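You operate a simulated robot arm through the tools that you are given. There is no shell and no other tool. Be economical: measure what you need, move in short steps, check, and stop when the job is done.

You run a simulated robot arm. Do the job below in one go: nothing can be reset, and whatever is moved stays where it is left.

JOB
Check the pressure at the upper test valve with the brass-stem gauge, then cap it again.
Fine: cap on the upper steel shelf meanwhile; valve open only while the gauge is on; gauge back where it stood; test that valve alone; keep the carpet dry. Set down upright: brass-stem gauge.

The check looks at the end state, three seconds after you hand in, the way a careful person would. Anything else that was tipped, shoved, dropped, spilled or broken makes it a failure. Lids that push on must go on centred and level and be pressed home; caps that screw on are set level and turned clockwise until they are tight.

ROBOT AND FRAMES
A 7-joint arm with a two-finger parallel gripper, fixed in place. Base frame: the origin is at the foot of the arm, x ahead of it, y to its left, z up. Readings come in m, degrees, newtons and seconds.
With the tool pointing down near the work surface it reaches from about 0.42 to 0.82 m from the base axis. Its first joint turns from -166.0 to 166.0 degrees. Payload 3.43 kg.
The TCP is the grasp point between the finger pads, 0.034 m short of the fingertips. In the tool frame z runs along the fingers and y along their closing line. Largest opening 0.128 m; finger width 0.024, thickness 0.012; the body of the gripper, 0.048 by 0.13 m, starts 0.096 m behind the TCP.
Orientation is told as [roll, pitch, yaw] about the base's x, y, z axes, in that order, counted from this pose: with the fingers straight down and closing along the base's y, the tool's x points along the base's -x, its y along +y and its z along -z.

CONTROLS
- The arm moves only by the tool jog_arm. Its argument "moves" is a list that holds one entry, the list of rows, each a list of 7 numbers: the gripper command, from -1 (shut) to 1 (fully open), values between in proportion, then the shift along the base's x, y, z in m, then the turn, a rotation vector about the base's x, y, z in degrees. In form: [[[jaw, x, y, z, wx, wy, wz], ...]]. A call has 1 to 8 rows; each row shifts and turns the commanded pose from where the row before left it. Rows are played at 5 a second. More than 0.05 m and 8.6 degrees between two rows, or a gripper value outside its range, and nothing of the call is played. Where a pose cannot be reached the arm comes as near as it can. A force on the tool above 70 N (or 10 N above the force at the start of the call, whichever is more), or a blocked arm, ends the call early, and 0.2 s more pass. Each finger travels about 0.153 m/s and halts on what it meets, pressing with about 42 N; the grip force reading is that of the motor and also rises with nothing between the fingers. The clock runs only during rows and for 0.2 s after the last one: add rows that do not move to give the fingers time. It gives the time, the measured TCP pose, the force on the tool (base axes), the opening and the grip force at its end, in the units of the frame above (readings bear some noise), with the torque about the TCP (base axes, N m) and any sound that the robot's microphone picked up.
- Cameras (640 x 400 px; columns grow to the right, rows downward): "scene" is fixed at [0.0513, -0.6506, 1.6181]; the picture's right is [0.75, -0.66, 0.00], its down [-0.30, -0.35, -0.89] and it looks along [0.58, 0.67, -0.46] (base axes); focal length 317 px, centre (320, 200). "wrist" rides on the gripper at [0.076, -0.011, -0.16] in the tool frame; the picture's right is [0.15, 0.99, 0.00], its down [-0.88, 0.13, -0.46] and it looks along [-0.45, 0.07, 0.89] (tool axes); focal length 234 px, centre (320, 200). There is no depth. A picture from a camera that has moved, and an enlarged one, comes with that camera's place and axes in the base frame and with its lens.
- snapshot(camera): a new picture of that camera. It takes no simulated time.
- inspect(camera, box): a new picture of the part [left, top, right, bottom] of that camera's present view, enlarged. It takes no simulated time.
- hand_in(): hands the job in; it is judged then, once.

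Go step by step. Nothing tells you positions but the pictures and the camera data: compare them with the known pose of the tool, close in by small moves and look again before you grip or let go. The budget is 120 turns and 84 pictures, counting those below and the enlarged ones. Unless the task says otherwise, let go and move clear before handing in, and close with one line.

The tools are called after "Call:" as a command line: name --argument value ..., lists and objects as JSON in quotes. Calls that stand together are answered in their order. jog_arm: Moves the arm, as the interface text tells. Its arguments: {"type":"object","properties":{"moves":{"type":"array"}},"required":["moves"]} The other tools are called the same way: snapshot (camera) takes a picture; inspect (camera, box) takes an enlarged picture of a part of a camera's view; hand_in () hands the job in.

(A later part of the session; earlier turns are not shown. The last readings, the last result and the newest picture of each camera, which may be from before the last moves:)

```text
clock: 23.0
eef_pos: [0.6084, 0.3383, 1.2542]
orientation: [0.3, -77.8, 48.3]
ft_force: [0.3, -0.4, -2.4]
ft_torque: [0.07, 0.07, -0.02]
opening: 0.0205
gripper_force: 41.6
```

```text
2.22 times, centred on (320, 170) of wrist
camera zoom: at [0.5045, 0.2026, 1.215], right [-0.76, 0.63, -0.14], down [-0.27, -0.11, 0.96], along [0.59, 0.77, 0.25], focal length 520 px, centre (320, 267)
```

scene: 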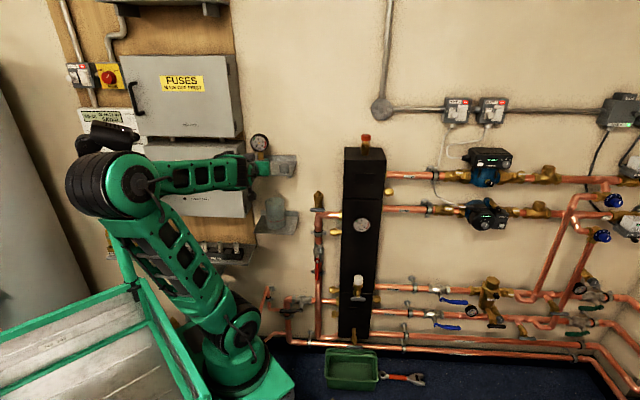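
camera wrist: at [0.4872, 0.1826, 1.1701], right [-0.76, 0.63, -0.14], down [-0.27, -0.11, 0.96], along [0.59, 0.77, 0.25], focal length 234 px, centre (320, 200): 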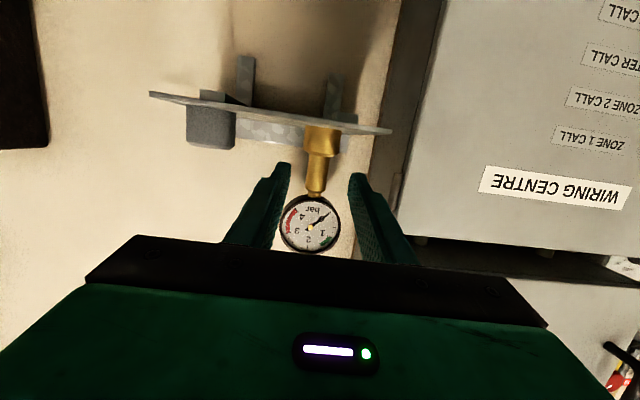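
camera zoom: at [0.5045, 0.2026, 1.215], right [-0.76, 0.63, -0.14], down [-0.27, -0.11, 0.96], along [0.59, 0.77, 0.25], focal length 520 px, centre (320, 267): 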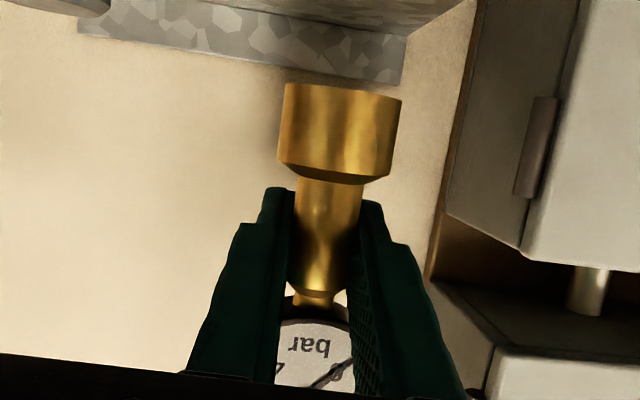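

The gauge hangs upright, having settled about 3 mm in the grip. I'll carry it over the cap with clearance to a point in front of the valve.

Call:
jog_arm --moves '[[[-1, 0, 0, 0.025, 0, 0, 0], [-1, 0.028, -0.0245, 0, 0, 0, 0], [-1, 0.028, -0.0245, 0, 0, 0, 0], [-1, 0.028, -0.0245, 0, 0, 0, 0], [-1, 0.028, -0.0245, -0.02, 0, 0, 0], [-1, 0.028, -0.0245, -0.03, 0, 0, 0], [-1, 0.028, -0.0245, -0.03, 0, 0, 0], [-1, 0, 0, 0, 0, 0, 0]]]'

Call:
snapshot --camera "scene"

Call:
snapshot --camera "wrist"

```text
clock: 24.8
eef_pos: [0.7783, 0.1935, 1.2011]
orientation: [0.2, -77.7, 48.3]
ft_force: [1.0, 0.9, -2.3]
ft_torque: [-0.01, 0.02, -0.01]
opening: 0.021
gripper_force: 41.7
```

```text
39 pictures are left
```

scene: 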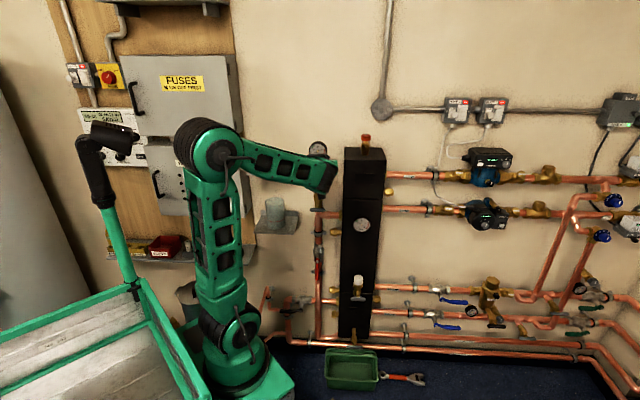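

```text
38 pictures are left
camera wrist: at [0.6728, 0.057, 1.1612], right [-0.76, 0.63, -0.14], down [-0.27, -0.11, 0.96], along [0.59, 0.77, 0.25], focal length 234 px, centre (320, 200)
```

wrist: 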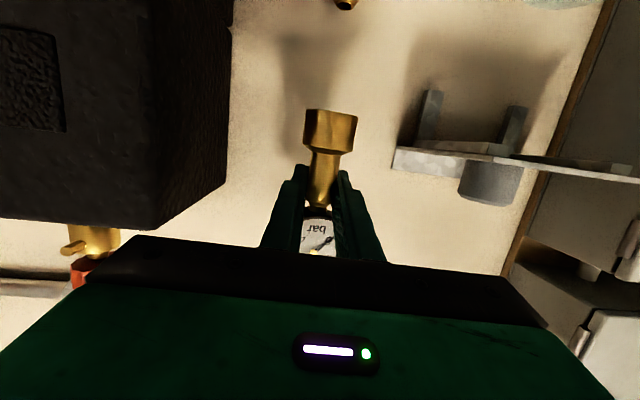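

Next I lower until the spigot comes into view below the collar, still 5 cm in front of the valve.

Call:
jog_arm --moves '[[[-1, 0, 0, -0.02, 0, 0, 0], [-1, 0, 0, -0.02, 0, 0, 0], [-1, 0, 0, -0.015, 0, 0, 0], [-1, 0, 0, 0, 0, 0, 0]]]'

Call:
inspect --camera "wrist" --box '[240, 0, 400, 260]'

Call:
inspect --camera "scene" --box '[285, 140, 355, 220]'

```text
clock: 25.8
eef_pos: [0.7789, 0.1936, 1.1465]
orientation: [0.3, -77.7, 48.5]
ft_force: [1.0, -0.5, -4.1]
ft_torque: [0.02, 0.0, -0.03]
opening: 0.0209
gripper_force: 41.8
```

```text
1.54 times, centred on (320, 130) of wrist
camera zoom: at [0.6732, 0.0564, 1.1063], right [-0.76, 0.63, -0.14], down [-0.27, -0.11, 0.96], along [0.59, 0.77, 0.25], focal length 360 px, centre (320, 308)
```

zoom: 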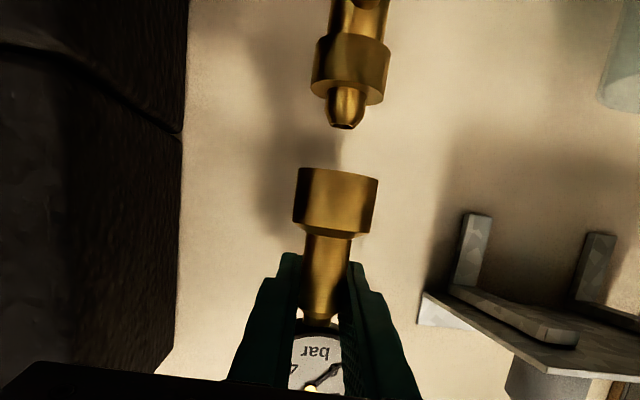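

```text
5.00 times, centred on (320, 180) of scene
camera zoom: at [0.0513, -0.6506, 1.6181], right [0.75, -0.66, 0.0], down [-0.3, -0.35, -0.89], along [0.58, 0.67, -0.46], focal length 1584 px, centre (320, 300)
```

zoom: 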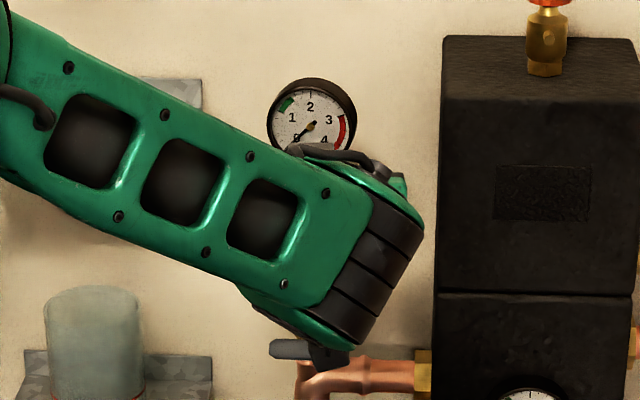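

The spigot axis is near (0.8075, 0.228), its tip at z≈1.055 and its shoulder at 1.038. The collar bottom is 32 mm above the tip. I'll move over it.

Call:
jog_arm --moves '[[[-1, 0.014, 0.017, 0, 0, 0, 0], [-1, 0.014, 0.017, 0, 0, 0, 0], [-1, 0, 0, -0.015, 0, 0, 0], [-1, 0, 0, 0, 0, 0, 0]]]'

Call:
inspect --camera "wrist" --box '[260, 60, 380, 240]'

Call:
inspect --camera "scene" --box '[285, 140, 355, 220]'

```text
clock: 26.8
eef_pos: [0.8054, 0.2291, 1.1329]
orientation: [0.1, -77.7, 48.3]
ft_force: [0.3, -0.3, -3.0]
ft_torque: [0.02, -0.04, -0.02]
opening: 0.0208
gripper_force: 41.2
```

```text
2.22 times, centred on (320, 150) of wrist
camera zoom: at [0.7013, 0.0931, 1.0917], right [-0.76, 0.63, -0.14], down [-0.27, -0.11, 0.96], along [0.59, 0.77, 0.25], focal length 520 px, centre (320, 311)
```

zoom: 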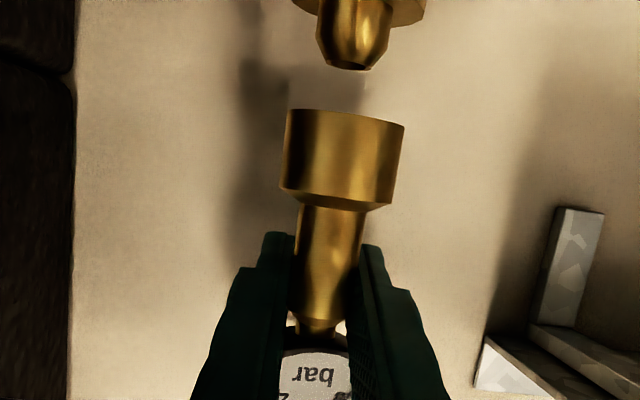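

```text
5.00 times, centred on (320, 180) of scene
camera zoom: at [0.0513, -0.6506, 1.6181], right [0.75, -0.66, 0.0], down [-0.3, -0.35, -0.89], along [0.58, 0.67, -0.46], focal length 1584 px, centre (320, 300)
```

zoom: 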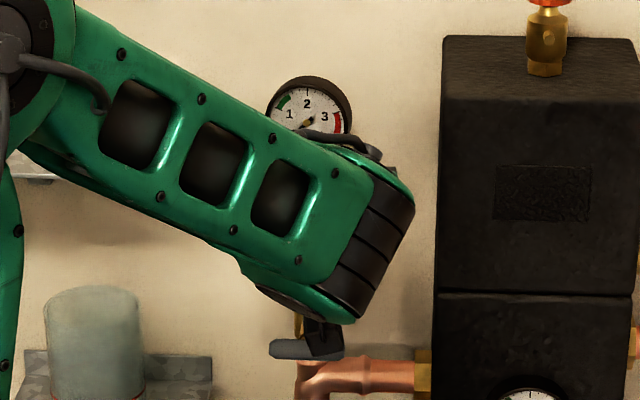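

Depth and lateral alignment look within 1–2 mm. I'll nudge 1.5 mm to the right along the wall and lower until just above the tip.

Call:
jog_arm --moves '[[[-1, 0.001, -0.001, -0.007, 0, 0, 0], [-1, 0, 0, -0.006, 0, 0, 0], [-1, 0, 0, 0, 0, 0, 0]]]'

Call:
inspect --camera "wrist" --box '[260, 60, 380, 240]'

```text
clock: 27.6
eef_pos: [0.8073, 0.2299, 1.118]
orientation: [0.2, -77.6, 48.4]
ft_force: [0.3, -0.2, -3.1]
ft_torque: [0.0, 0.0, 0.0]
opening: 0.021
gripper_force: 42.4
```

```text
2.22 times, centred on (320, 150) of wrist
camera zoom: at [0.7021, 0.0934, 1.0788], right [-0.76, 0.63, -0.14], down [-0.27, -0.11, 0.96], along [0.59, 0.77, 0.25], focal length 520 px, centre (320, 311)
```

zoom: 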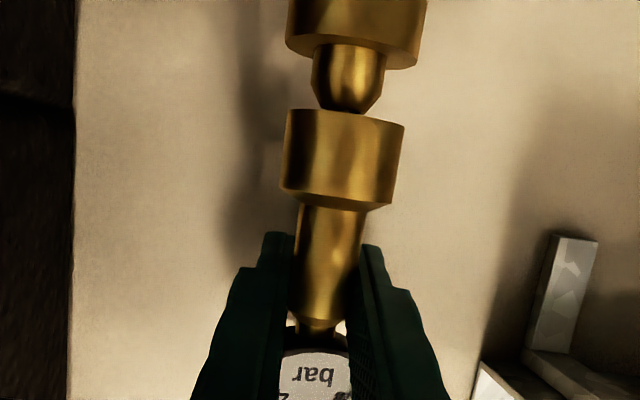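

Collar and spigot are lined up. I'll lower onto the spigot in small steps, watching the side forces.

Call:
jog_arm --moves '[[[-1, 0, 0, -0.004, 0, 0, 0], [-1, 0, 0, -0.004, 0, 0, 0], [-1, 0, 0, -0.002, 0, 0, 0], [-1, 0, 0, 0, 0, 0, 0]]]'

Call:
inspect --camera "wrist" --box '[260, 60, 380, 240]'

```text
clock: 28.6
eef_pos: [0.8065, 0.2268, 1.1096]
orientation: [0.3, -77.6, 48.3]
ft_force: [-0.3, 0.1, -2.4]
ft_torque: [-0.02, 0.0, 0.01]
opening: 0.0206
gripper_force: 41.9
```

```text
2.22 times, centred on (320, 150) of wrist
camera zoom: at [0.702, 0.0911, 1.0693], right [-0.76, 0.63, -0.14], down [-0.27, -0.11, 0.96], along [0.59, 0.77, 0.25], focal length 520 px, centre (320, 311)
```

zoom: 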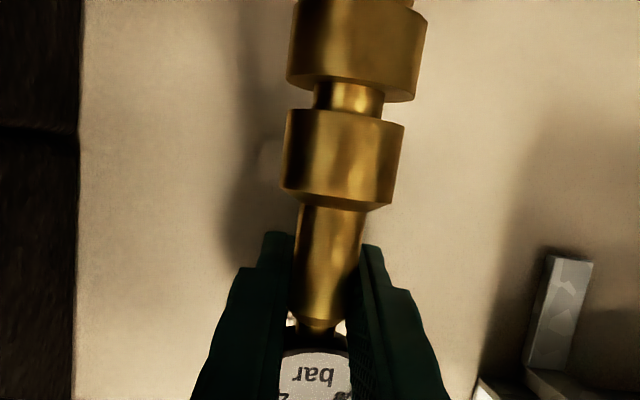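

The spigot is going into the collar with no side force and about 8 mm remain. Continuing.

Call:
jog_arm --moves '[[[-1, 0, 0, -0.003, 0, 0, 0], [-1, 0, 0, -0.003, 0, 0, 0], [-1, 0, 0, -0.002, 0, 0, 0], [-1, 0, 0, 0, 0, 0, 0]]]'

Call:
inspect --camera "wrist" --box '[260, 60, 380, 240]'

```text
clock: 29.6
eef_pos: [0.8076, 0.2271, 1.101]
orientation: [0.2, -77.6, 48.3]
ft_force: [-0.2, 0.3, -1.2]
ft_torque: [0.0, -0.05, 0.02]
opening: 0.0205
gripper_force: 42.3
```

```text
2.22 times, centred on (320, 150) of wrist
camera zoom: at [0.7026, 0.0904, 1.0606], right [-0.76, 0.63, -0.14], down [-0.27, -0.11, 0.96], along [0.59, 0.77, 0.25], focal length 520 px, centre (320, 311)
```

zoom: 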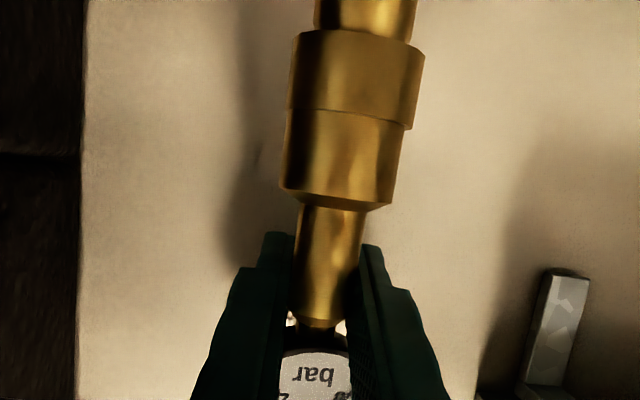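

Collar is nearly on the shoulder. Pressing home.

Call:
jog_arm --moves '[[[-1, 0, 0, -0.003, 0, 0, 0], [-1, 0, 0, -0.003, 0, 0, 0], [-1, 0, 0, 0, 0, 0, 0]]]'

Call:
inspect --camera "wrist" --box '[260, 60, 380, 240]'

```text
clock: 30.4
eef_pos: [0.8073, 0.2266, 1.0986]
orientation: [-0.6, -78.3, 49.2]
ft_force: [5.6, 0.9, 37.9]
ft_torque: [0.13, -0.04, 0.19]
opening: 0.0215
gripper_force: 42.3
```

```text
2.22 times, centred on (320, 150) of wrist
camera zoom: at [0.7027, 0.0904, 1.0577], right [-0.76, 0.63, -0.15], down [-0.27, -0.11, 0.95], along [0.59, 0.77, 0.26], focal length 520 px, centre (320, 311)
```

zoom: 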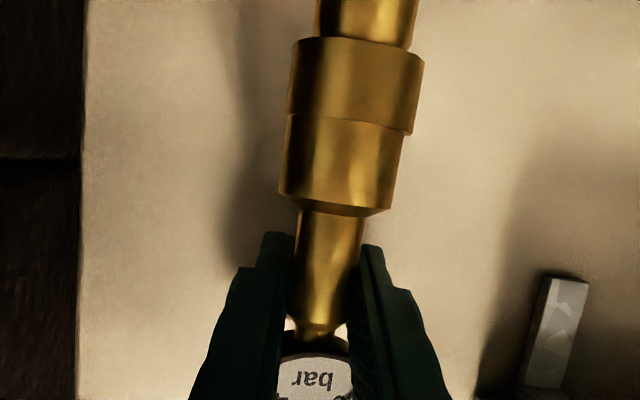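

38 N of resistance, and the collar sits flush on the shoulder. One more firm press to be sure.

Call:
jog_arm --moves '[[[-1, 0, 0, -0.002, 0, 0, 0], [-1, 0, 0, -0.002, 0, 0, 0], [-1, 0, 0, 0, 0, 0, 0]]]'

```text
clock: 31.2
eef_pos: [0.8071, 0.2257, 1.0947]
orientation: [-0.3, -78.0, 49.0]
ft_force: [2.6, -0.3, 39.0]
ft_torque: [0.15, 0.03, 0.1]
opening: 0.0209
gripper_force: 42.0
```

The grip is slipping on the stem at 39 N with the gauge not moving, so it is seated. I'll relax, release and back away along the fingers.

Call:
jog_arm --moves '[[[-1, 0, 0, 0.002, 0, 0, 0], [-0.6, 0, 0, 0.001, 0, 0, 0], [-0.3, 0, 0, 0, 0, 0, 0], [-0.2, 0, 0, 0, 0, 0, 0], [-0.2, -0.014, -0.0155, 0, 0, 0, 0], [-0.2, -0.02, -0.0225, 0, 0, 0, 0], [-0.2, -0.02, -0.0225, 0, 0, 0, 0], [-0.2, 0, 0, 0, 0, 0, 0]]]'

Call:
snapshot --camera "wrist"

```text
clock: 33.0
eef_pos: [0.7514, 0.1653, 1.0948]
orientation: [0.2, -77.8, 48.4]
ft_force: [1.0, -0.4, 0.8]
ft_torque: [-0.02, -0.05, 0.02]
opening: 0.051
gripper_force: 0.1
```

```text
29 pictures are left
camera wrist: at [0.6461, 0.0293, 1.0553], right [-0.76, 0.63, -0.14], down [-0.27, -0.11, 0.96], along [0.59, 0.77, 0.25], focal length 234 px, centre (320, 200)
```

wrist: 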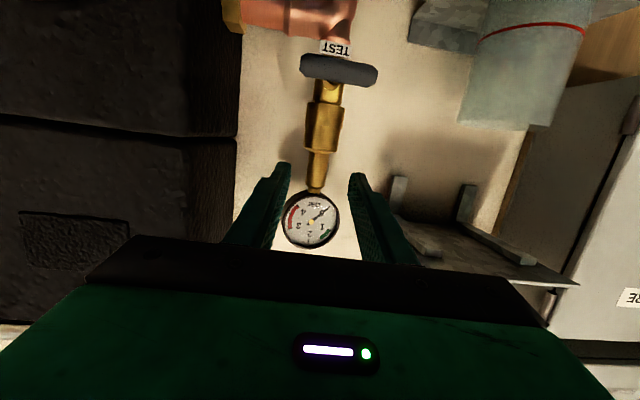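

The gauge stands upright on the valve, and the T-handle below it is clearly visible with a "TEST" label. Zooming in on the handle.

Call:
inspect --camera "wrist" --box '[270, 20, 400, 260]'

Call:
inspect --camera "scene" --box '[285, 130, 355, 220]'

```text
1.67 times, centred on (335, 140) of wrist
camera zoom: at [0.6461, 0.0293, 1.0553], right [-0.76, 0.63, -0.14], down [-0.27, -0.11, 0.96], along [0.59, 0.77, 0.25], focal length 390 px, centre (295, 300)
```

zoom: 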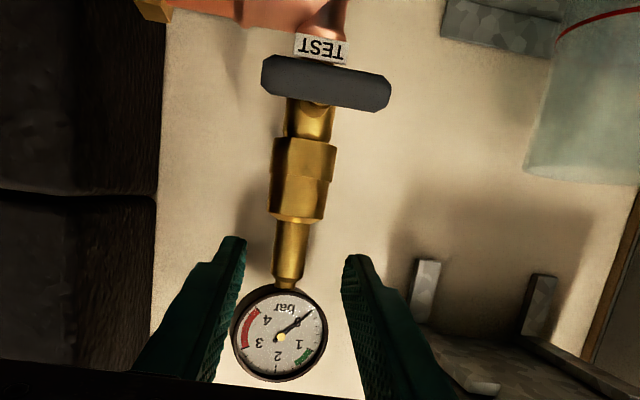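

```text
4.44 times, centred on (320, 175) of scene
camera zoom: at [0.0513, -0.6506, 1.6181], right [0.75, -0.66, 0.0], down [-0.3, -0.35, -0.89], along [0.58, 0.67, -0.46], focal length 1408 px, centre (320, 311)
```

zoom: 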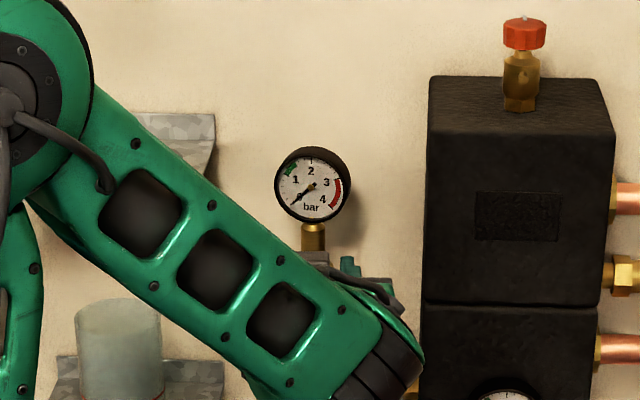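

The gauge is in line with the valve. The T-handle bar is centred at about (0.771, 0.192, 0.998), 59 mm long and horizontal, with its spindle pointing out of the wall at a yaw of about 45°. I'll square the tool up to it and take the bar by its two ends.

Call:
jog_arm --moves '[[[0, -0.019, -0.015, -0.01, 3, -2.7, -1], [0.2, -0.018, -0.015, -0.03, 3, -2.7, -1], [0.4, 0, 0, -0.03, 3.1, -2.7, -1.4], [0.4, 0, 0, -0.027, 0, 0, 0], [0.4, 0, 0, 0, 0, 0, 0]]]'

Call:
snapshot --camera "wrist"

Call:
snapshot --camera "scene"

```text
clock: 34.2
eef_pos: [0.7429, 0.1286, 1.0547]
orientation: [8.7, -86.7, 37.3]
ft_force: [0.3, 0.7, -0.8]
ft_torque: [0.02, 0.01, 0.02]
opening: 0.0898
gripper_force: 0.1
out of reach, approached as far as the arm can: row 2, 3, 4
```

```text
26 pictures are left
camera wrist: at [0.6368, 0.0023, 0.988], right [-0.72, 0.68, -0.14], down [-0.37, -0.21, 0.91], along [0.59, 0.7, 0.4], focal length 234 px, centre (320, 200)
```

wrist: 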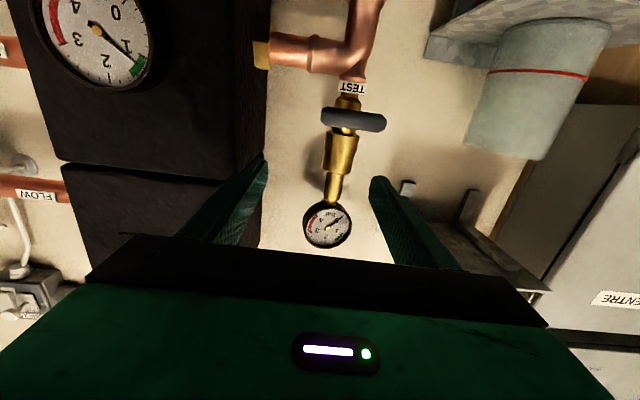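

```text
25 pictures are left
```

scene: 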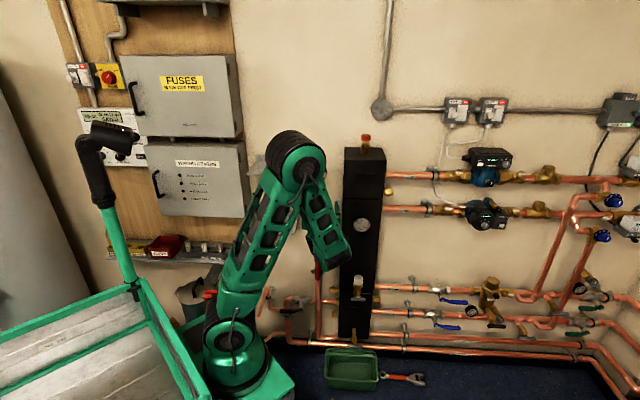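

A fully horizontal tool at this low height is out of reach. Instead I'll use the closed fingertips, tilted about 50°, to push the left end of the T-bar down, which turns it a quarter turn counter-clockwise. Backing off and re-tilting first.

Call:
jog_arm --moves '[[[0, 0, 0, 0.03, -5.66, 5.66, 0], [-0.4, -0.01, 0.005, 0.03, -5.66, 5.66, 0], [-1, 0, 0.005, 0.02, -5.66, 5.66, 0], [-1, 0, 0.005, 0.01, -5.66, 5.66, 0], [-1, 0, 0.005, 0, -5.66, 5.66, 0], [-1, 0, 0, 0, 0, 0, 0]]]'

Call:
snapshot --camera "wrist"

```text
clock: 35.6
eef_pos: [0.733, 0.1442, 1.144]
orientation: [1.4, -46.6, 44.3]
ft_force: [-0.6, 0.3, -0.5]
ft_torque: [0.0, 0.02, -0.02]
opening: 0.0
gripper_force: 32.2
```

```text
24 pictures are left
camera wrist: at [0.6247, 0.0163, 1.1983], right [-0.78, 0.62, -0.09], down [0.11, 0.28, 0.95], along [0.62, 0.73, -0.28], focal length 234 px, centre (320, 200)
```

wrist: 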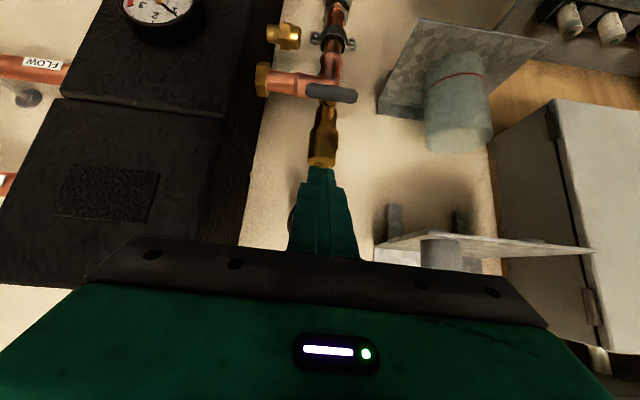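

Good pose now, with the bar re-measured at (0.772, 0.193, 0.998). I'll bring the fingertip just above the bar's left end.

Call:
jog_arm --moves '[[[-1, -0.0205, 0.0205, -0.03, 0, 0, 0], [-1, 0, 0, -0.04, 0, 0, 0], [-1, 0.016, 0.016, -0.02, 0, 0, 0], [-1, 0.016, 0.016, 0, 0, 0, 0], [-1, 0, 0, 0, 0, 0, 0]]]'

Call:
inspect --camera "wrist" --box '[240, 60, 400, 240]'

```text
clock: 36.8
eef_pos: [0.7443, 0.2012, 1.0543]
orientation: [1.4, -46.7, 44.4]
ft_force: [-0.5, -0.7, 0.3]
ft_torque: [0.01, -0.03, -0.01]
opening: 0.0
gripper_force: 33.0
```

```text
2.22 times, centred on (320, 150) of wrist
camera zoom: at [0.6358, 0.0732, 1.109], right [-0.78, 0.62, -0.09], down [0.11, 0.27, 0.96], along [0.62, 0.73, -0.28], focal length 520 px, centre (320, 311)
```

zoom: 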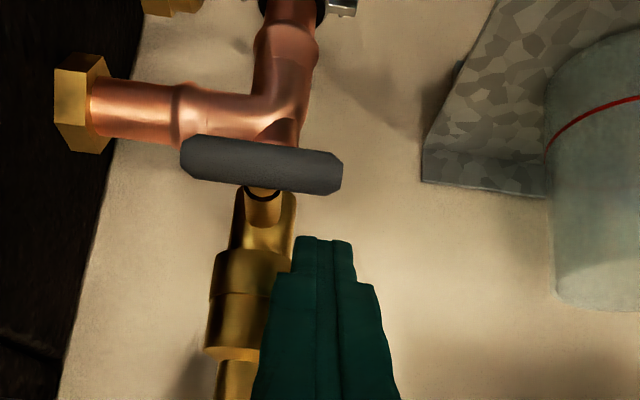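

The fingertip is over the left end. I'll push down along the arc in a few steps, then look.

Call:
jog_arm --moves '[[[-1, 0.0007, -0.0007, -0.016, 0, 0, 0], [-1, -0.002, 0.002, -0.008, 0, 0, 0], [-1, -0.002, 0.002, -0.008, 0, 0, 0], [-1, -0.001, 0.001, -0.008, 0, 0, 0], [-1, 0, 0, 0, 0, 0, 0]]]'

Call:
inspect --camera "wrist" --box '[240, 60, 400, 240]'

```text
clock: 38.0
eef_pos: [0.7406, 0.2032, 1.012]
orientation: [1.4, -46.7, 44.5]
ft_force: [0.1, -0.1, 0.0]
ft_torque: [0.01, -0.02, 0.0]
opening: 0.0
gripper_force: 33.0
```

```text
2.22 times, centred on (320, 150) of wrist
camera zoom: at [0.6316, 0.0754, 1.067], right [-0.78, 0.62, -0.09], down [0.11, 0.27, 0.96], along [0.62, 0.73, -0.28], focal length 520 px, centre (320, 311)
```

zoom: 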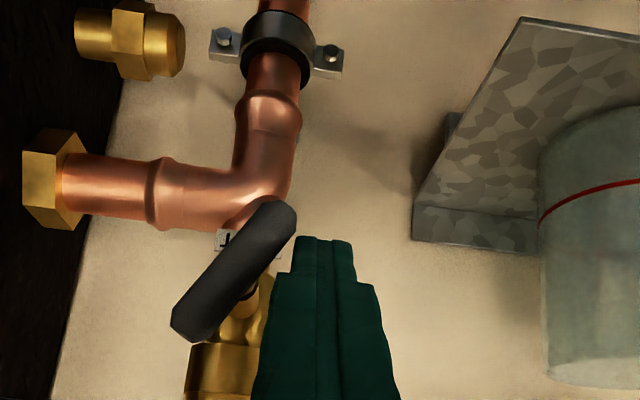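

The handle turned freely about 50°. Continuing around to vertical.

Call:
jog_arm --moves '[[[-1, 0, 0, -0.01, 0, 0, 0], [-1, 0.003, -0.003, -0.008, 0, 0, 0], [-1, 0.0045, -0.0045, -0.005, 0, 0, 0], [-1, 0.003, -0.003, 0, 0, 0, 0], [-1, 0, 0, 0, 0, 0, 0]]]'

Call:
inspect --camera "wrist" --box '[220, 60, 400, 280]'

Call:
inspect --camera "scene" --box '[285, 130, 355, 220]'

```text
clock: 39.2
eef_pos: [0.7466, 0.1975, 0.9896]
orientation: [1.7, -46.8, 44.8]
ft_force: [-43.5, 26.8, 12.6]
ft_torque: [-0.48, -0.71, -0.22]
opening: 0.0002
gripper_force: 32.8
```

```text
1.82 times, centred on (310, 170) of wrist
camera zoom: at [0.6391, 0.0684, 1.0449], right [-0.78, 0.61, -0.09], down [0.11, 0.27, 0.96], along [0.61, 0.74, -0.28], focal length 426 px, centre (338, 254)
```

zoom: 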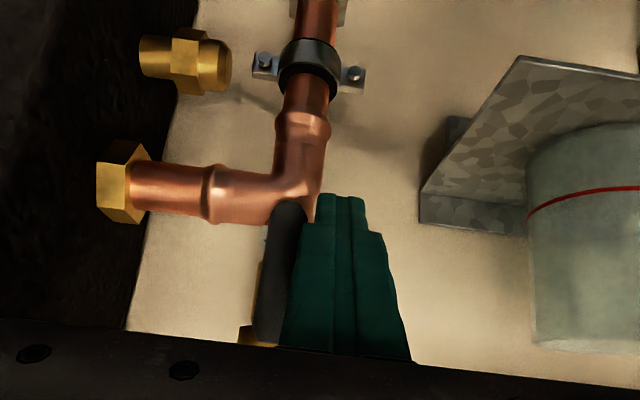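

```text
4.44 times, centred on (320, 175) of scene
camera zoom: at [0.0513, -0.6506, 1.6181], right [0.75, -0.66, 0.0], down [-0.3, -0.35, -0.89], along [0.58, 0.67, -0.46], focal length 1408 px, centre (320, 311)
```

zoom: 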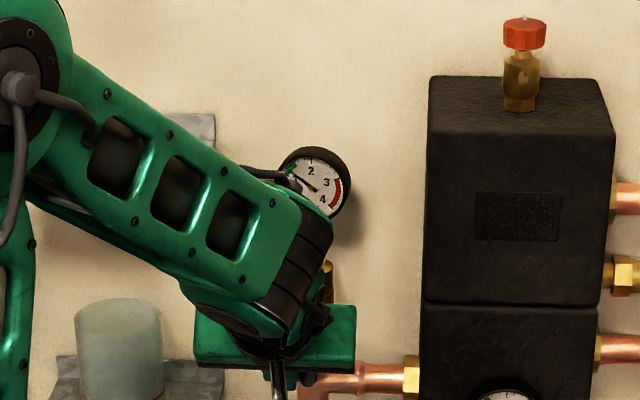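

The bar is vertical and at its stop, and the gauge needle has risen off zero. I'll ease the finger off and read the dial.

Call:
jog_arm --moves '[[[-1, -0.007, 0.007, 0, 0, 0, 0], [-1, -0.02, -0.006, 0, 0, 0, 0], [-1, -0.02, -0.02, 0.01, 0, 0, 0], [-1, 0, 0, 0.04, 0, 0, 0], [-1, 0, 0, 0.04, 0, 0, 0], [-1, 0, 0, 0, 0, 0, 0]]]'

Call:
inspect --camera "wrist" --box '[240, 40, 400, 240]'

Call:
inspect --camera "scene" --box '[295, 130, 345, 180]'

```text
clock: 40.6
eef_pos: [0.7045, 0.1765, 1.0818]
orientation: [1.4, -46.7, 44.3]
ft_force: [-0.1, 0.6, 0.1]
ft_torque: [0.03, 0.03, -0.03]
opening: 0.0001
gripper_force: 32.4
```

```text
2.00 times, centred on (320, 140) of wrist
camera zoom: at [0.5949, 0.0488, 1.1357], right [-0.78, 0.62, -0.09], down [0.11, 0.27, 0.96], along [0.62, 0.73, -0.28], focal length 468 px, centre (320, 320)
```

zoom: 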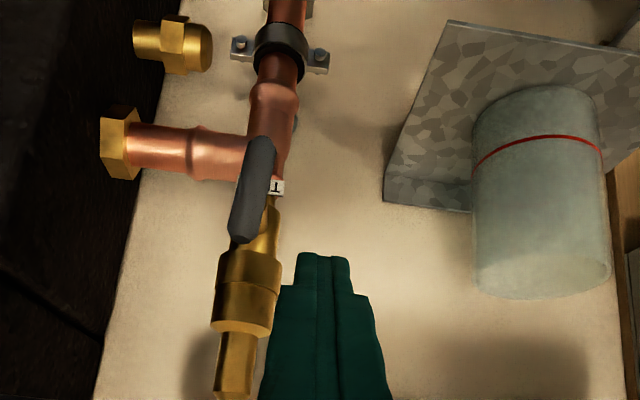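

```text
8.00 times, centred on (320, 155) of scene
camera zoom: at [0.0513, -0.6506, 1.6181], right [0.75, -0.66, 0.0], down [-0.3, -0.35, -0.89], along [0.58, 0.67, -0.46], focal length 2534 px, centre (320, 560)
```

zoom: 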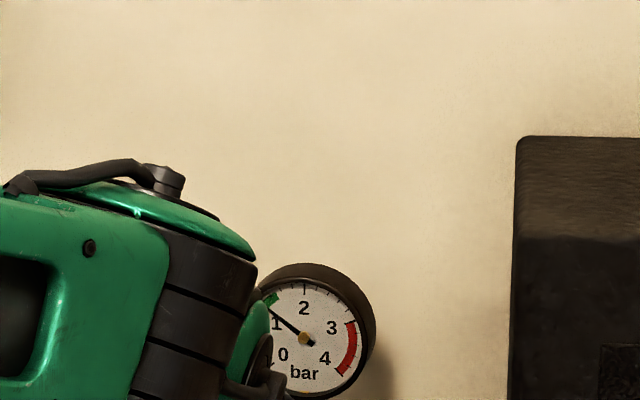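

The gauge reads about 1.3 bar, so the check is done. Now I close the valve by pushing the top of the bar to the right (clockwise) with a slightly shallower fingertip, to stay clear of the brass body.

Call:
jog_arm --moves '[[[-1, 0.001, -0.001, -0.042, 0, 0, 0], [-1, 0.0286, 0.0286, 0, 0, 0, 0], [-1, 0.0092, -0.0092, 0, 0, 0, 0], [-1, 0.0064, -0.0064, 0.004, 0, 0, 0], [-1, 0.0057, -0.0057, 0.002, 0, 0, 0], [-1, 0, 0, 0, 0, 0, 0]]]'

Call:
inspect --camera "wrist" --box '[220, 40, 400, 260]'

```text
clock: 42.0
eef_pos: [0.7546, 0.1791, 1.0429]
orientation: [1.3, -46.7, 44.4]
ft_force: [-0.7, 0.1, 0.1]
ft_torque: [-0.01, 0.0, -0.03]
opening: 0.0
gripper_force: 32.4
```

```text
1.82 times, centred on (310, 150) of wrist
camera zoom: at [0.6452, 0.0524, 1.0973], right [-0.77, 0.63, -0.09], down [0.11, 0.27, 0.96], along [0.62, 0.73, -0.28], focal length 426 px, centre (338, 291)
```

zoom: 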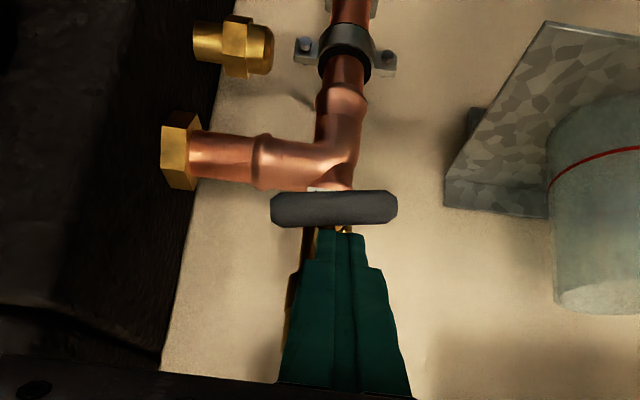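

The handle is within about 9° of its original closed attitude. I'll push the right end down the rest of the way to the stop.

Call:
jog_arm --moves '[[[-1, 0.0078, -0.0078, 0.005, 0, 0, 0], [-1, 0.0085, -0.0085, 0, 0, 0, 0], [-1, 0.002, 0.002, -0.004, 0, 0, 0], [-1, 0, 0, -0.003, 0, 0, 0], [-1, 0, 0, -0.003, 0, 0, 0], [-1, 0, 0, 0, 0, 0, 0]]]'

Call:
inspect --camera "wrist" --box '[220, 40, 400, 260]'

```text
clock: 43.4
eef_pos: [0.7734, 0.165, 1.0414]
orientation: [1.2, -47.1, 44.7]
ft_force: [1.4, 1.5, 22.9]
ft_torque: [0.36, -0.31, 0.14]
opening: 0.0
gripper_force: 33.0
```

```text
1.82 times, centred on (310, 150) of wrist
camera zoom: at [0.665, 0.0368, 1.0951], right [-0.78, 0.62, -0.09], down [0.1, 0.27, 0.96], along [0.62, 0.73, -0.28], focal length 426 px, centre (338, 291)
```

zoom: 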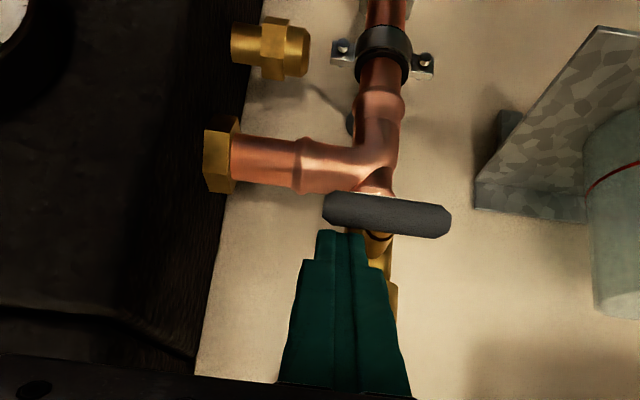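

Handle is back at horizontal, resting on its stop with 23 N. The valve is closed, so I'll retreat and return to the gauge-gripping orientation in front of the stem.

Call:
jog_arm --moves '[[[-1, 0, 0, 0.015, 0, 0, 0], [-1, -0.016, -0.014, 0.02, 0, 0, 0], [-1, -0.005, 0, 0.01, 5.8, -5.2, 1], [-0.8, -0.005, 0, 0.01, 5.8, -5.2, 1], [-0.5, -0.005, 0.001, 0, 5.7, -5.2, 1], [-0.2, -0.005, 0.001, 0, 5.6, -5, 0.8], [-0.2, 0, 0, 0, 0, 0, 0]]]'

Call:
snapshot --camera "wrist"

```text
clock: 45.0
eef_pos: [0.7387, 0.1558, 1.0936]
orientation: [5.3, -77.5, 44.8]
ft_force: [0.0, 0.1, -0.5]
ft_torque: [-0.03, -0.01, 0.01]
opening: 0.051
gripper_force: 0.1
```

```text
15 pictures are left
camera wrist: at [0.6358, 0.0163, 1.0544], right [-0.78, 0.62, -0.12], down [-0.25, -0.12, 0.96], along [0.58, 0.78, 0.25], focal length 234 px, centre (320, 200)
```

wrist: 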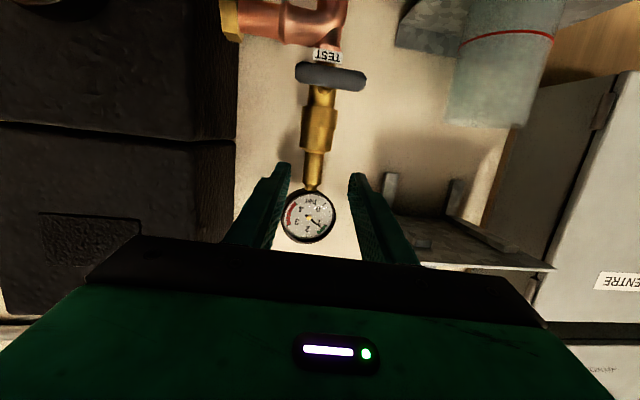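

I'm in front of the stem again, so I'll advance onto it and check once before gripping.

Call:
jog_arm --moves '[[[-0.2, 0.017, 0.0175, 0, 0, 0, 0], [-0.2, 0.017, 0.0175, 0, 0, 0, 0], [-0.2, 0.017, 0.0175, 0.001, 0, 0, 0], [-0.2, 0.017, 0.0175, 0.001, 0, 0, 0], [-0.2, 0, 0, 0, 0, 0, 0]]]'

Call:
inspect --camera "wrist" --box '[250, 60, 390, 260]'

```text
clock: 46.2
eef_pos: [0.8085, 0.2247, 1.0944]
orientation: [5.1, -77.3, 44.7]
ft_force: [-0.4, -0.8, -0.1]
ft_torque: [-0.02, 0.0, -0.02]
opening: 0.0512
gripper_force: 0.1
```

```text
2.00 times, centred on (320, 160) of wrist
camera zoom: at [0.7047, 0.0869, 1.0547], right [-0.78, 0.62, -0.12], down [-0.25, -0.12, 0.96], along [0.58, 0.78, 0.25], focal length 468 px, centre (320, 280)
```

zoom: 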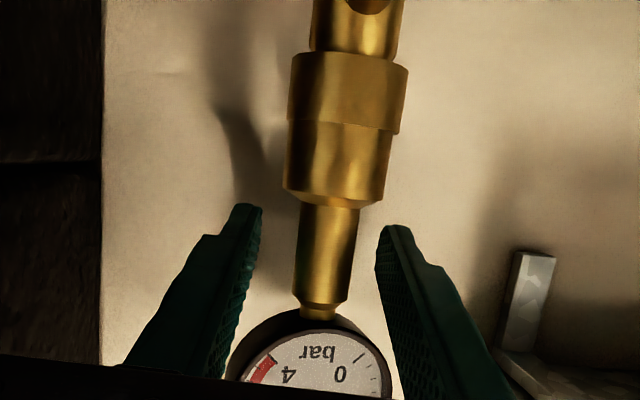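

Centred. Closing on the stem, then a gentle upward pull.

Call:
jog_arm --moves '[[[-0.4, 0, 0, 0, 0, 0, 0], [-0.55, 0, 0, 0, 0, 0, 0], [-0.65, 0, 0, 0, 0, 0, 0], [-1, 0, 0, 0, 0, 0, 0], [-1, 0, 0, 0.002, 0, 0, 0], [-1, 0, 0, 0.002, 0, 0, 0], [-1, 0, 0, 0, 0, 0, 0]]]'

```text
clock: 47.8
eef_pos: [0.8069, 0.2242, 1.0999]
orientation: [5.4, -77.4, 44.6]
ft_force: [0.3, 0.5, -3.4]
ft_torque: [-0.03, -0.01, 0.01]
opening: 0.0208
gripper_force: 42.3
```

Only the gauge's weight is felt, so it lifts freely. I'll raise it straight up off the spigot.

Call:
jog_arm --moves '[[[-1, 0, 0, 0.006, 0, 0, 0], [-1, 0, 0, 0.008, 0, 0, 0], [-1, 0, 0, 0.012, 0, 0, 0], [-1, 0, 0, 0.012, 0, 0, 0], [-1, 0, 0, 0, 0, 0, 0]]]'

Call:
inspect --camera "wrist" --box '[250, 20, 390, 240]'

```text
clock: 49.0
eef_pos: [0.8064, 0.2236, 1.1368]
orientation: [5.4, -77.4, 44.7]
ft_force: [-0.9, 0.2, -3.1]
ft_torque: [0.02, 0.02, -0.03]
opening: 0.0209
gripper_force: 42.1
```

```text
1.82 times, centred on (320, 130) of wrist
camera zoom: at [0.7035, 0.0851, 1.0974], right [-0.78, 0.62, -0.12], down [-0.25, -0.12, 0.96], along [0.58, 0.78, 0.25], focal length 426 px, centre (320, 327)
```

zoom: 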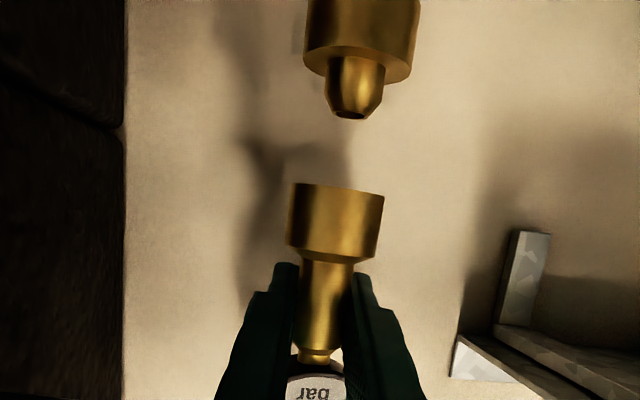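

Gauge is off, no drip. I'll carry it back along the same way to the upper shelf.

Call:
jog_arm --moves '[[[-1, -0.014, -0.015, 0.03, 0, 0, 0], [-1, -0.015, -0.017, 0.035, 0, 0, 0], [-1, -0.004, -0.005, 0.04, 0, 0, 0], [-1, -0.0275, 0.0247, 0.03, 0, 0, 0], [-1, -0.0275, 0.0247, 0, 0, 0, 0], [-1, -0.0275, 0.0247, 0, 0, 0, 0], [-1, -0.0275, 0.0247, 0, 0, 0, 0], [-1, -0.0275, 0.0247, 0, 0, 0, 0]]]'

Call:
jog_arm --moves '[[[-1, -0.0275, 0.0247, 0, 0, 0, 0], [-1, 0, 0, 0, 0, 0, 0]]]'

Call:
snapshot --camera "scene"

```text
clock: 50.8
eef_pos: [0.6347, 0.3114, 1.2707]
orientation: [5.5, -77.5, 44.4]
ft_force: [0.4, -0.2, -3.8]
ft_torque: [0.02, -0.02, 0.08]
opening: 0.0209
gripper_force: 41.7
```

```text
clock: 51.4
eef_pos: [0.6058, 0.3347, 1.273]
orientation: [5.4, -77.5, 44.6]
ft_force: [0.9, 0.4, -3.9]
ft_torque: [-0.02, -0.05, -0.03]
opening: 0.0209
gripper_force: 41.9
```

```text
12 pictures are left
```

scene: 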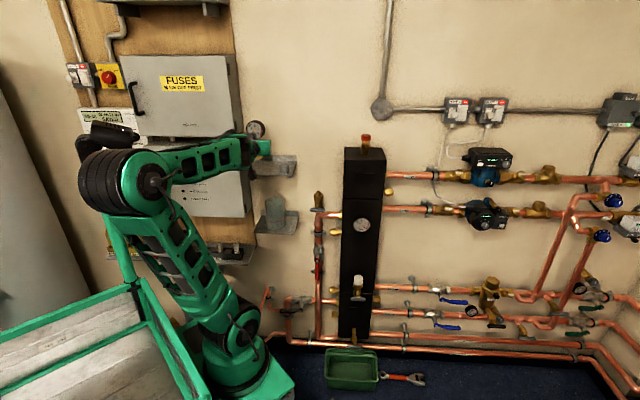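

Now forward over the gauge's old spot and down near to the shelf.

Call:
jog_arm --moves '[[[-1, 0.018, 0.0184, 0, 0, 0, 0], [-1, 0.0178, 0.0184, 0, 0, 0, 0], [-1, 0, 0, -0.025, 0, 0, 0], [-1, 0, 0, -0.025, 0, 0, 0], [-1, 0, 0, 0, 0, 0, 0]]]'

Call:
inspect --camera "wrist" --box '[230, 60, 410, 260]'

```text
clock: 52.6
eef_pos: [0.6461, 0.3709, 1.2226]
orientation: [5.3, -77.5, 44.7]
ft_force: [-0.2, -0.5, -3.2]
ft_torque: [-0.01, 0.0, 0.02]
opening: 0.0208
gripper_force: 41.4
```

```text
2.00 times, centred on (320, 160) of wrist
camera zoom: at [0.5422, 0.2328, 1.1833], right [-0.78, 0.62, -0.12], down [-0.25, -0.12, 0.96], along [0.58, 0.78, 0.25], focal length 468 px, centre (320, 280)
```

zoom: 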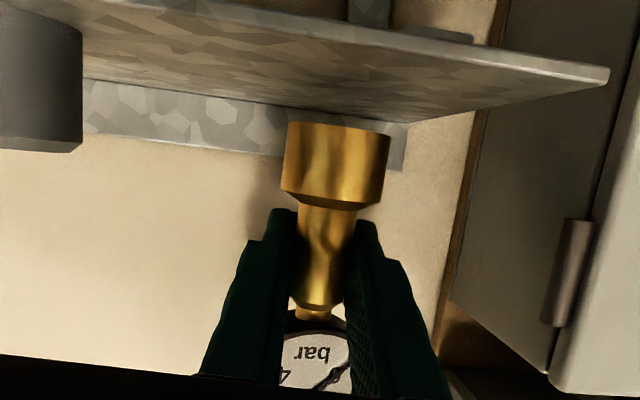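

Gauge is ~12 mm above the shelf. I'll correct x by 4 mm and lower gently to contact.

Call:
jog_arm --moves '[[[-1, -0.0042, 0.0005, -0.003, 0, 0, 0], [-1, 0, 0, -0.003, 0, 0, 0], [-1, 0, 0, -0.003, 0, 0, 0], [-1, 0, 0, 0, 0, 0, 0]]]'

```text
clock: 53.6
eef_pos: [0.6393, 0.3712, 1.214]
orientation: [5.3, -77.5, 44.6]
ft_force: [1.0, -0.1, -2.9]
ft_torque: [0.0, 0.01, -0.02]
opening: 0.0206
gripper_force: 42.1
```

Call:
jog_arm --moves '[[[-1, 0.001, 0, -0.002, 0, 0, 0], [-1, 0, 0, -0.002, 0, 0, 0], [-1, 0, 0, 0, 0, 0, 0]]]'

```text
clock: 54.4
eef_pos: [0.6405, 0.3727, 1.2108]
orientation: [5.3, -77.5, 44.7]
ft_force: [0.3, -0.1, 0.4]
ft_torque: [-0.12, -0.04, 0.0]
opening: 0.0208
gripper_force: 41.7
```

Contact is just starting, as the weight reading has gone to zero. One more small step, then a look.

Call:
jog_arm --moves '[[[-1, 0, 0, -0.0015, 0, 0, 0], [-1, 0, 0, 0, 0, 0, 0]]]'

Call:
inspect --camera "wrist" --box '[230, 60, 410, 260]'

```text
clock: 55.0
eef_pos: [0.6401, 0.3731, 1.211]
orientation: [5.1, -77.7, 44.8]
ft_force: [-2.1, -2.2, 15.5]
ft_torque: [-0.41, -0.01, -0.07]
opening: 0.0209
gripper_force: 41.7
```

```text
2.00 times, centred on (320, 160) of wrist
camera zoom: at [0.5376, 0.2345, 1.1703], right [-0.78, 0.62, -0.12], down [-0.25, -0.13, 0.96], along [0.58, 0.78, 0.25], focal length 468 px, centre (320, 280)
```

zoom: 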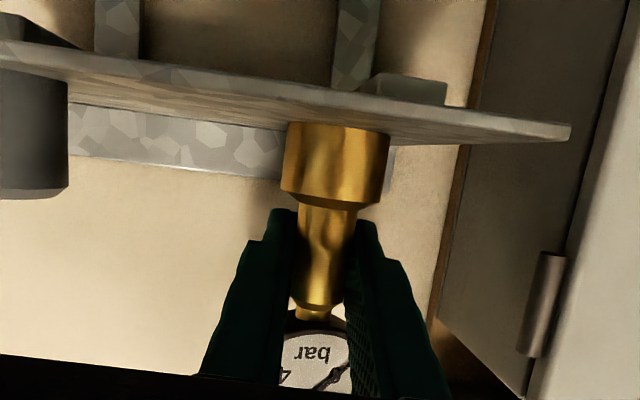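

It rests on the shelf (15 N). Releasing and backing straight out.

Call:
jog_arm --moves '[[[-0.65, 0, 0, 0.0005, 0, 0, 0], [-0.4, 0, 0, 0, 0, 0, 0], [-0.2, 0, 0, 0, 0, 0, 0], [-0.2, 0, 0, 0, 0, 0, 0], [-0.2, -0.013, -0.0153, 0, 0, 0, 0], [-0.2, -0.016, -0.019, 0, 0, 0, 0], [-0.2, -0.016, -0.019, 0, 0, 0, 0], [-0.2, 0, 0, 0, 0, 0, 0]]]'

Call:
inspect --camera "scene" --box '[220, 110, 310, 180]'

```text
clock: 56.8
eef_pos: [0.5953, 0.3172, 1.2098]
orientation: [5.3, -77.4, 44.6]
ft_force: [0.4, -0.1, -0.2]
ft_torque: [0.02, -0.03, -0.02]
opening: 0.0512
gripper_force: 0.1
```

```text
5.71 times, centred on (265, 145) of scene
camera zoom: at [0.0513, -0.6506, 1.6181], right [0.75, -0.66, 0.0], down [-0.3, -0.35, -0.89], along [0.58, 0.67, -0.46], focal length 1810 px, centre (634, 514)
```

zoom: 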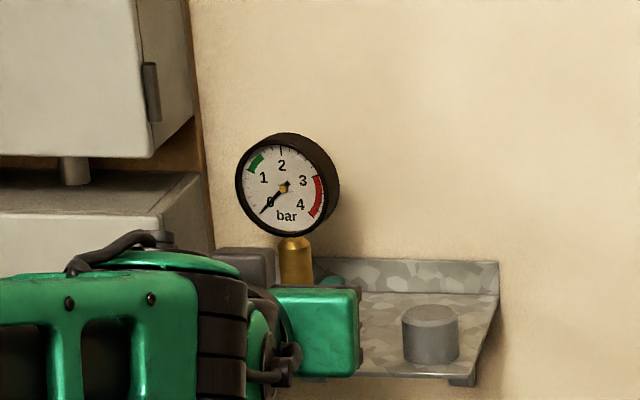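

The gauge is upright, reads 0 and its dial sits within half a pixel of its first position. Now I tilt the tool back to vertical for the cap.

Call:
jog_arm --moves '[[[-0.2, -0.005, -0.02, 0.02, 0, 0, 0], [-0.1, 0, -0.015, 0.02, -5.94, 4.98, 0], [0, 0, -0.015, 0.02, -5.94, 4.98, 0], [0, 0.01, -0.01, 0, -5.94, 4.98, 0], [0, 0.01, 0, 0, -5.94, 4.98, 0], [0, 0.01, 0, 0, -5.94, 4.98, 0], [0, 0.01, 0, 0, -5.94, 4.98, 0], [0, 0, 0, 0, 0, 0, 0]]]'

Call:
jog_arm --moves '[[[0, 0.01, 0, 0, -5.94, 4.98, 0], [0, 0.01, 0, 0, -5.94, 4.98, 0], [0, 0.01, 0, 0, -5.94, 4.98, 0], [0, 0, 0, 0, 0, 0, 0]]]'

```text
clock: 58.6
eef_pos: [0.6302, 0.2577, 1.272]
orientation: [0.7, -31.0, 48.7]
ft_force: [0.0, -0.1, 0.8]
ft_torque: [-0.01, 0.01, -0.02]
opening: 0.0641
gripper_force: 0.1
```

```text
clock: 59.6
eef_pos: [0.6622, 0.2593, 1.2713]
orientation: [0.2, -7.7, 49.0]
ft_force: [0.4, 0.9, 0.6]
ft_torque: [-0.02, -0.02, 0.03]
opening: 0.0638
gripper_force: 0.2
```

Last few degrees of tilt, then hover above the cap and look.

Call:
jog_arm --moves '[[[0, 0.009, 0.009, 0, -5.8, 5.05, -0.5], [0, 0.008, 0.008, -0.02, 0, 0, 0], [0, 0, 0, -0.015, 0, 0, 0], [0, 0, 0, 0, 0, 0, 0]]]'

Call:
inspect --camera "wrist" --box '[240, 90, 450, 260]'

```text
clock: 60.6
eef_pos: [0.6797, 0.2751, 1.234]
orientation: [0.2, 0.0, 48.4]
ft_force: [-0.2, 0.5, -0.2]
ft_torque: [0.0, -0.04, -0.01]
opening: 0.0641
gripper_force: 0.1
```

```text
2.35 times, centred on (345, 175) of wrist
camera zoom: at [0.6394, 0.2102, 1.3932], right [-0.84, 0.55, 0.0], down [0.49, 0.74, 0.46], along [0.25, 0.38, -0.89], focal length 551 px, centre (261, 259)
```

zoom: 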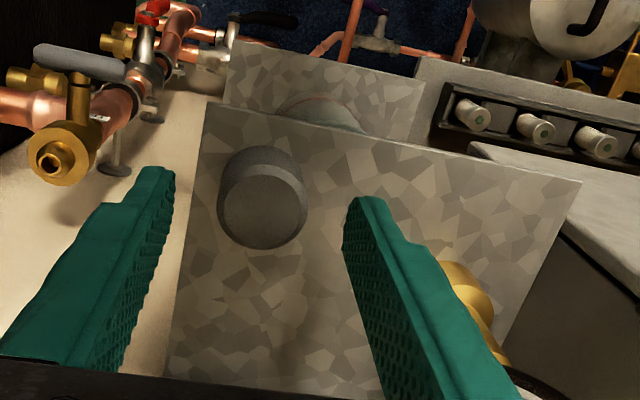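

The cap centre is at (0.684, 0.282) with its top at 1.185, about 8 mm further toward the wall than the tool. I'll correct that and descend around it.

Call:
jog_arm --moves '[[[0, 0.0045, 0.0065, 0, 0, 0, 0], [0, 0, 0, -0.015, 0, 0, 0], [0, 0, 0, -0.015, 0, 0, 0], [0, 0, 0, -0.01, 0, 0, 0], [0, 0, 0, 0, 0, 0, 0]]]'

Call:
inspect --camera "wrist" --box '[240, 90, 450, 260]'

```text
clock: 61.8
eef_pos: [0.6803, 0.2831, 1.1955]
orientation: [0.2, 0.0, 48.4]
ft_force: [-0.9, 0.3, 0.4]
ft_torque: [-0.01, 0.04, 0.01]
opening: 0.0637
gripper_force: 0.0
```

```text
2.35 times, centred on (345, 175) of wrist
camera zoom: at [0.6404, 0.2192, 1.3552], right [-0.84, 0.55, 0.0], down [0.49, 0.74, 0.46], along [0.25, 0.38, -0.89], focal length 551 px, centre (261, 259)
```

zoom: 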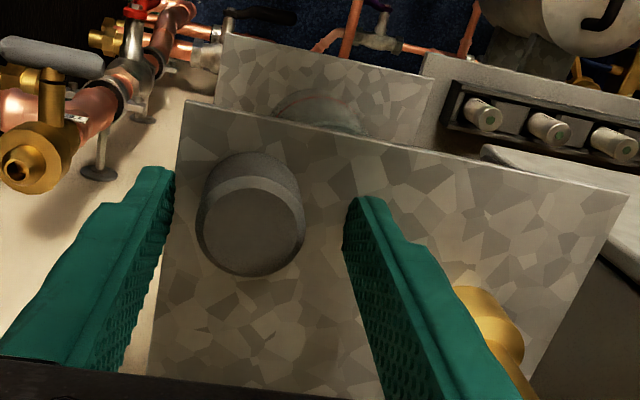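

The tool is about 5 mm left of the cap's centre. I'll correct that and grip.

Call:
jog_arm --moves '[[[0, 0.0035, -0.0025, -0.001, 0, 0, 0], [0, 0, 0, 0, 0, 0, 0], [-0.3, 0, 0, 0, 0, 0, 0], [-0.42, 0, 0, 0, 0, 0, 0], [-1, 0, 0, 0, 0, 0, 0], [-1, 0, 0, 0, 0, 0, 0]]]'

```text
clock: 63.2
eef_pos: [0.6851, 0.2816, 1.1948]
orientation: [0.2, 0.0, 48.4]
ft_force: [-0.4, -0.2, 1.7]
ft_torque: [-0.03, -0.01, 0.01]
opening: 0.0357
gripper_force: 42.0
```

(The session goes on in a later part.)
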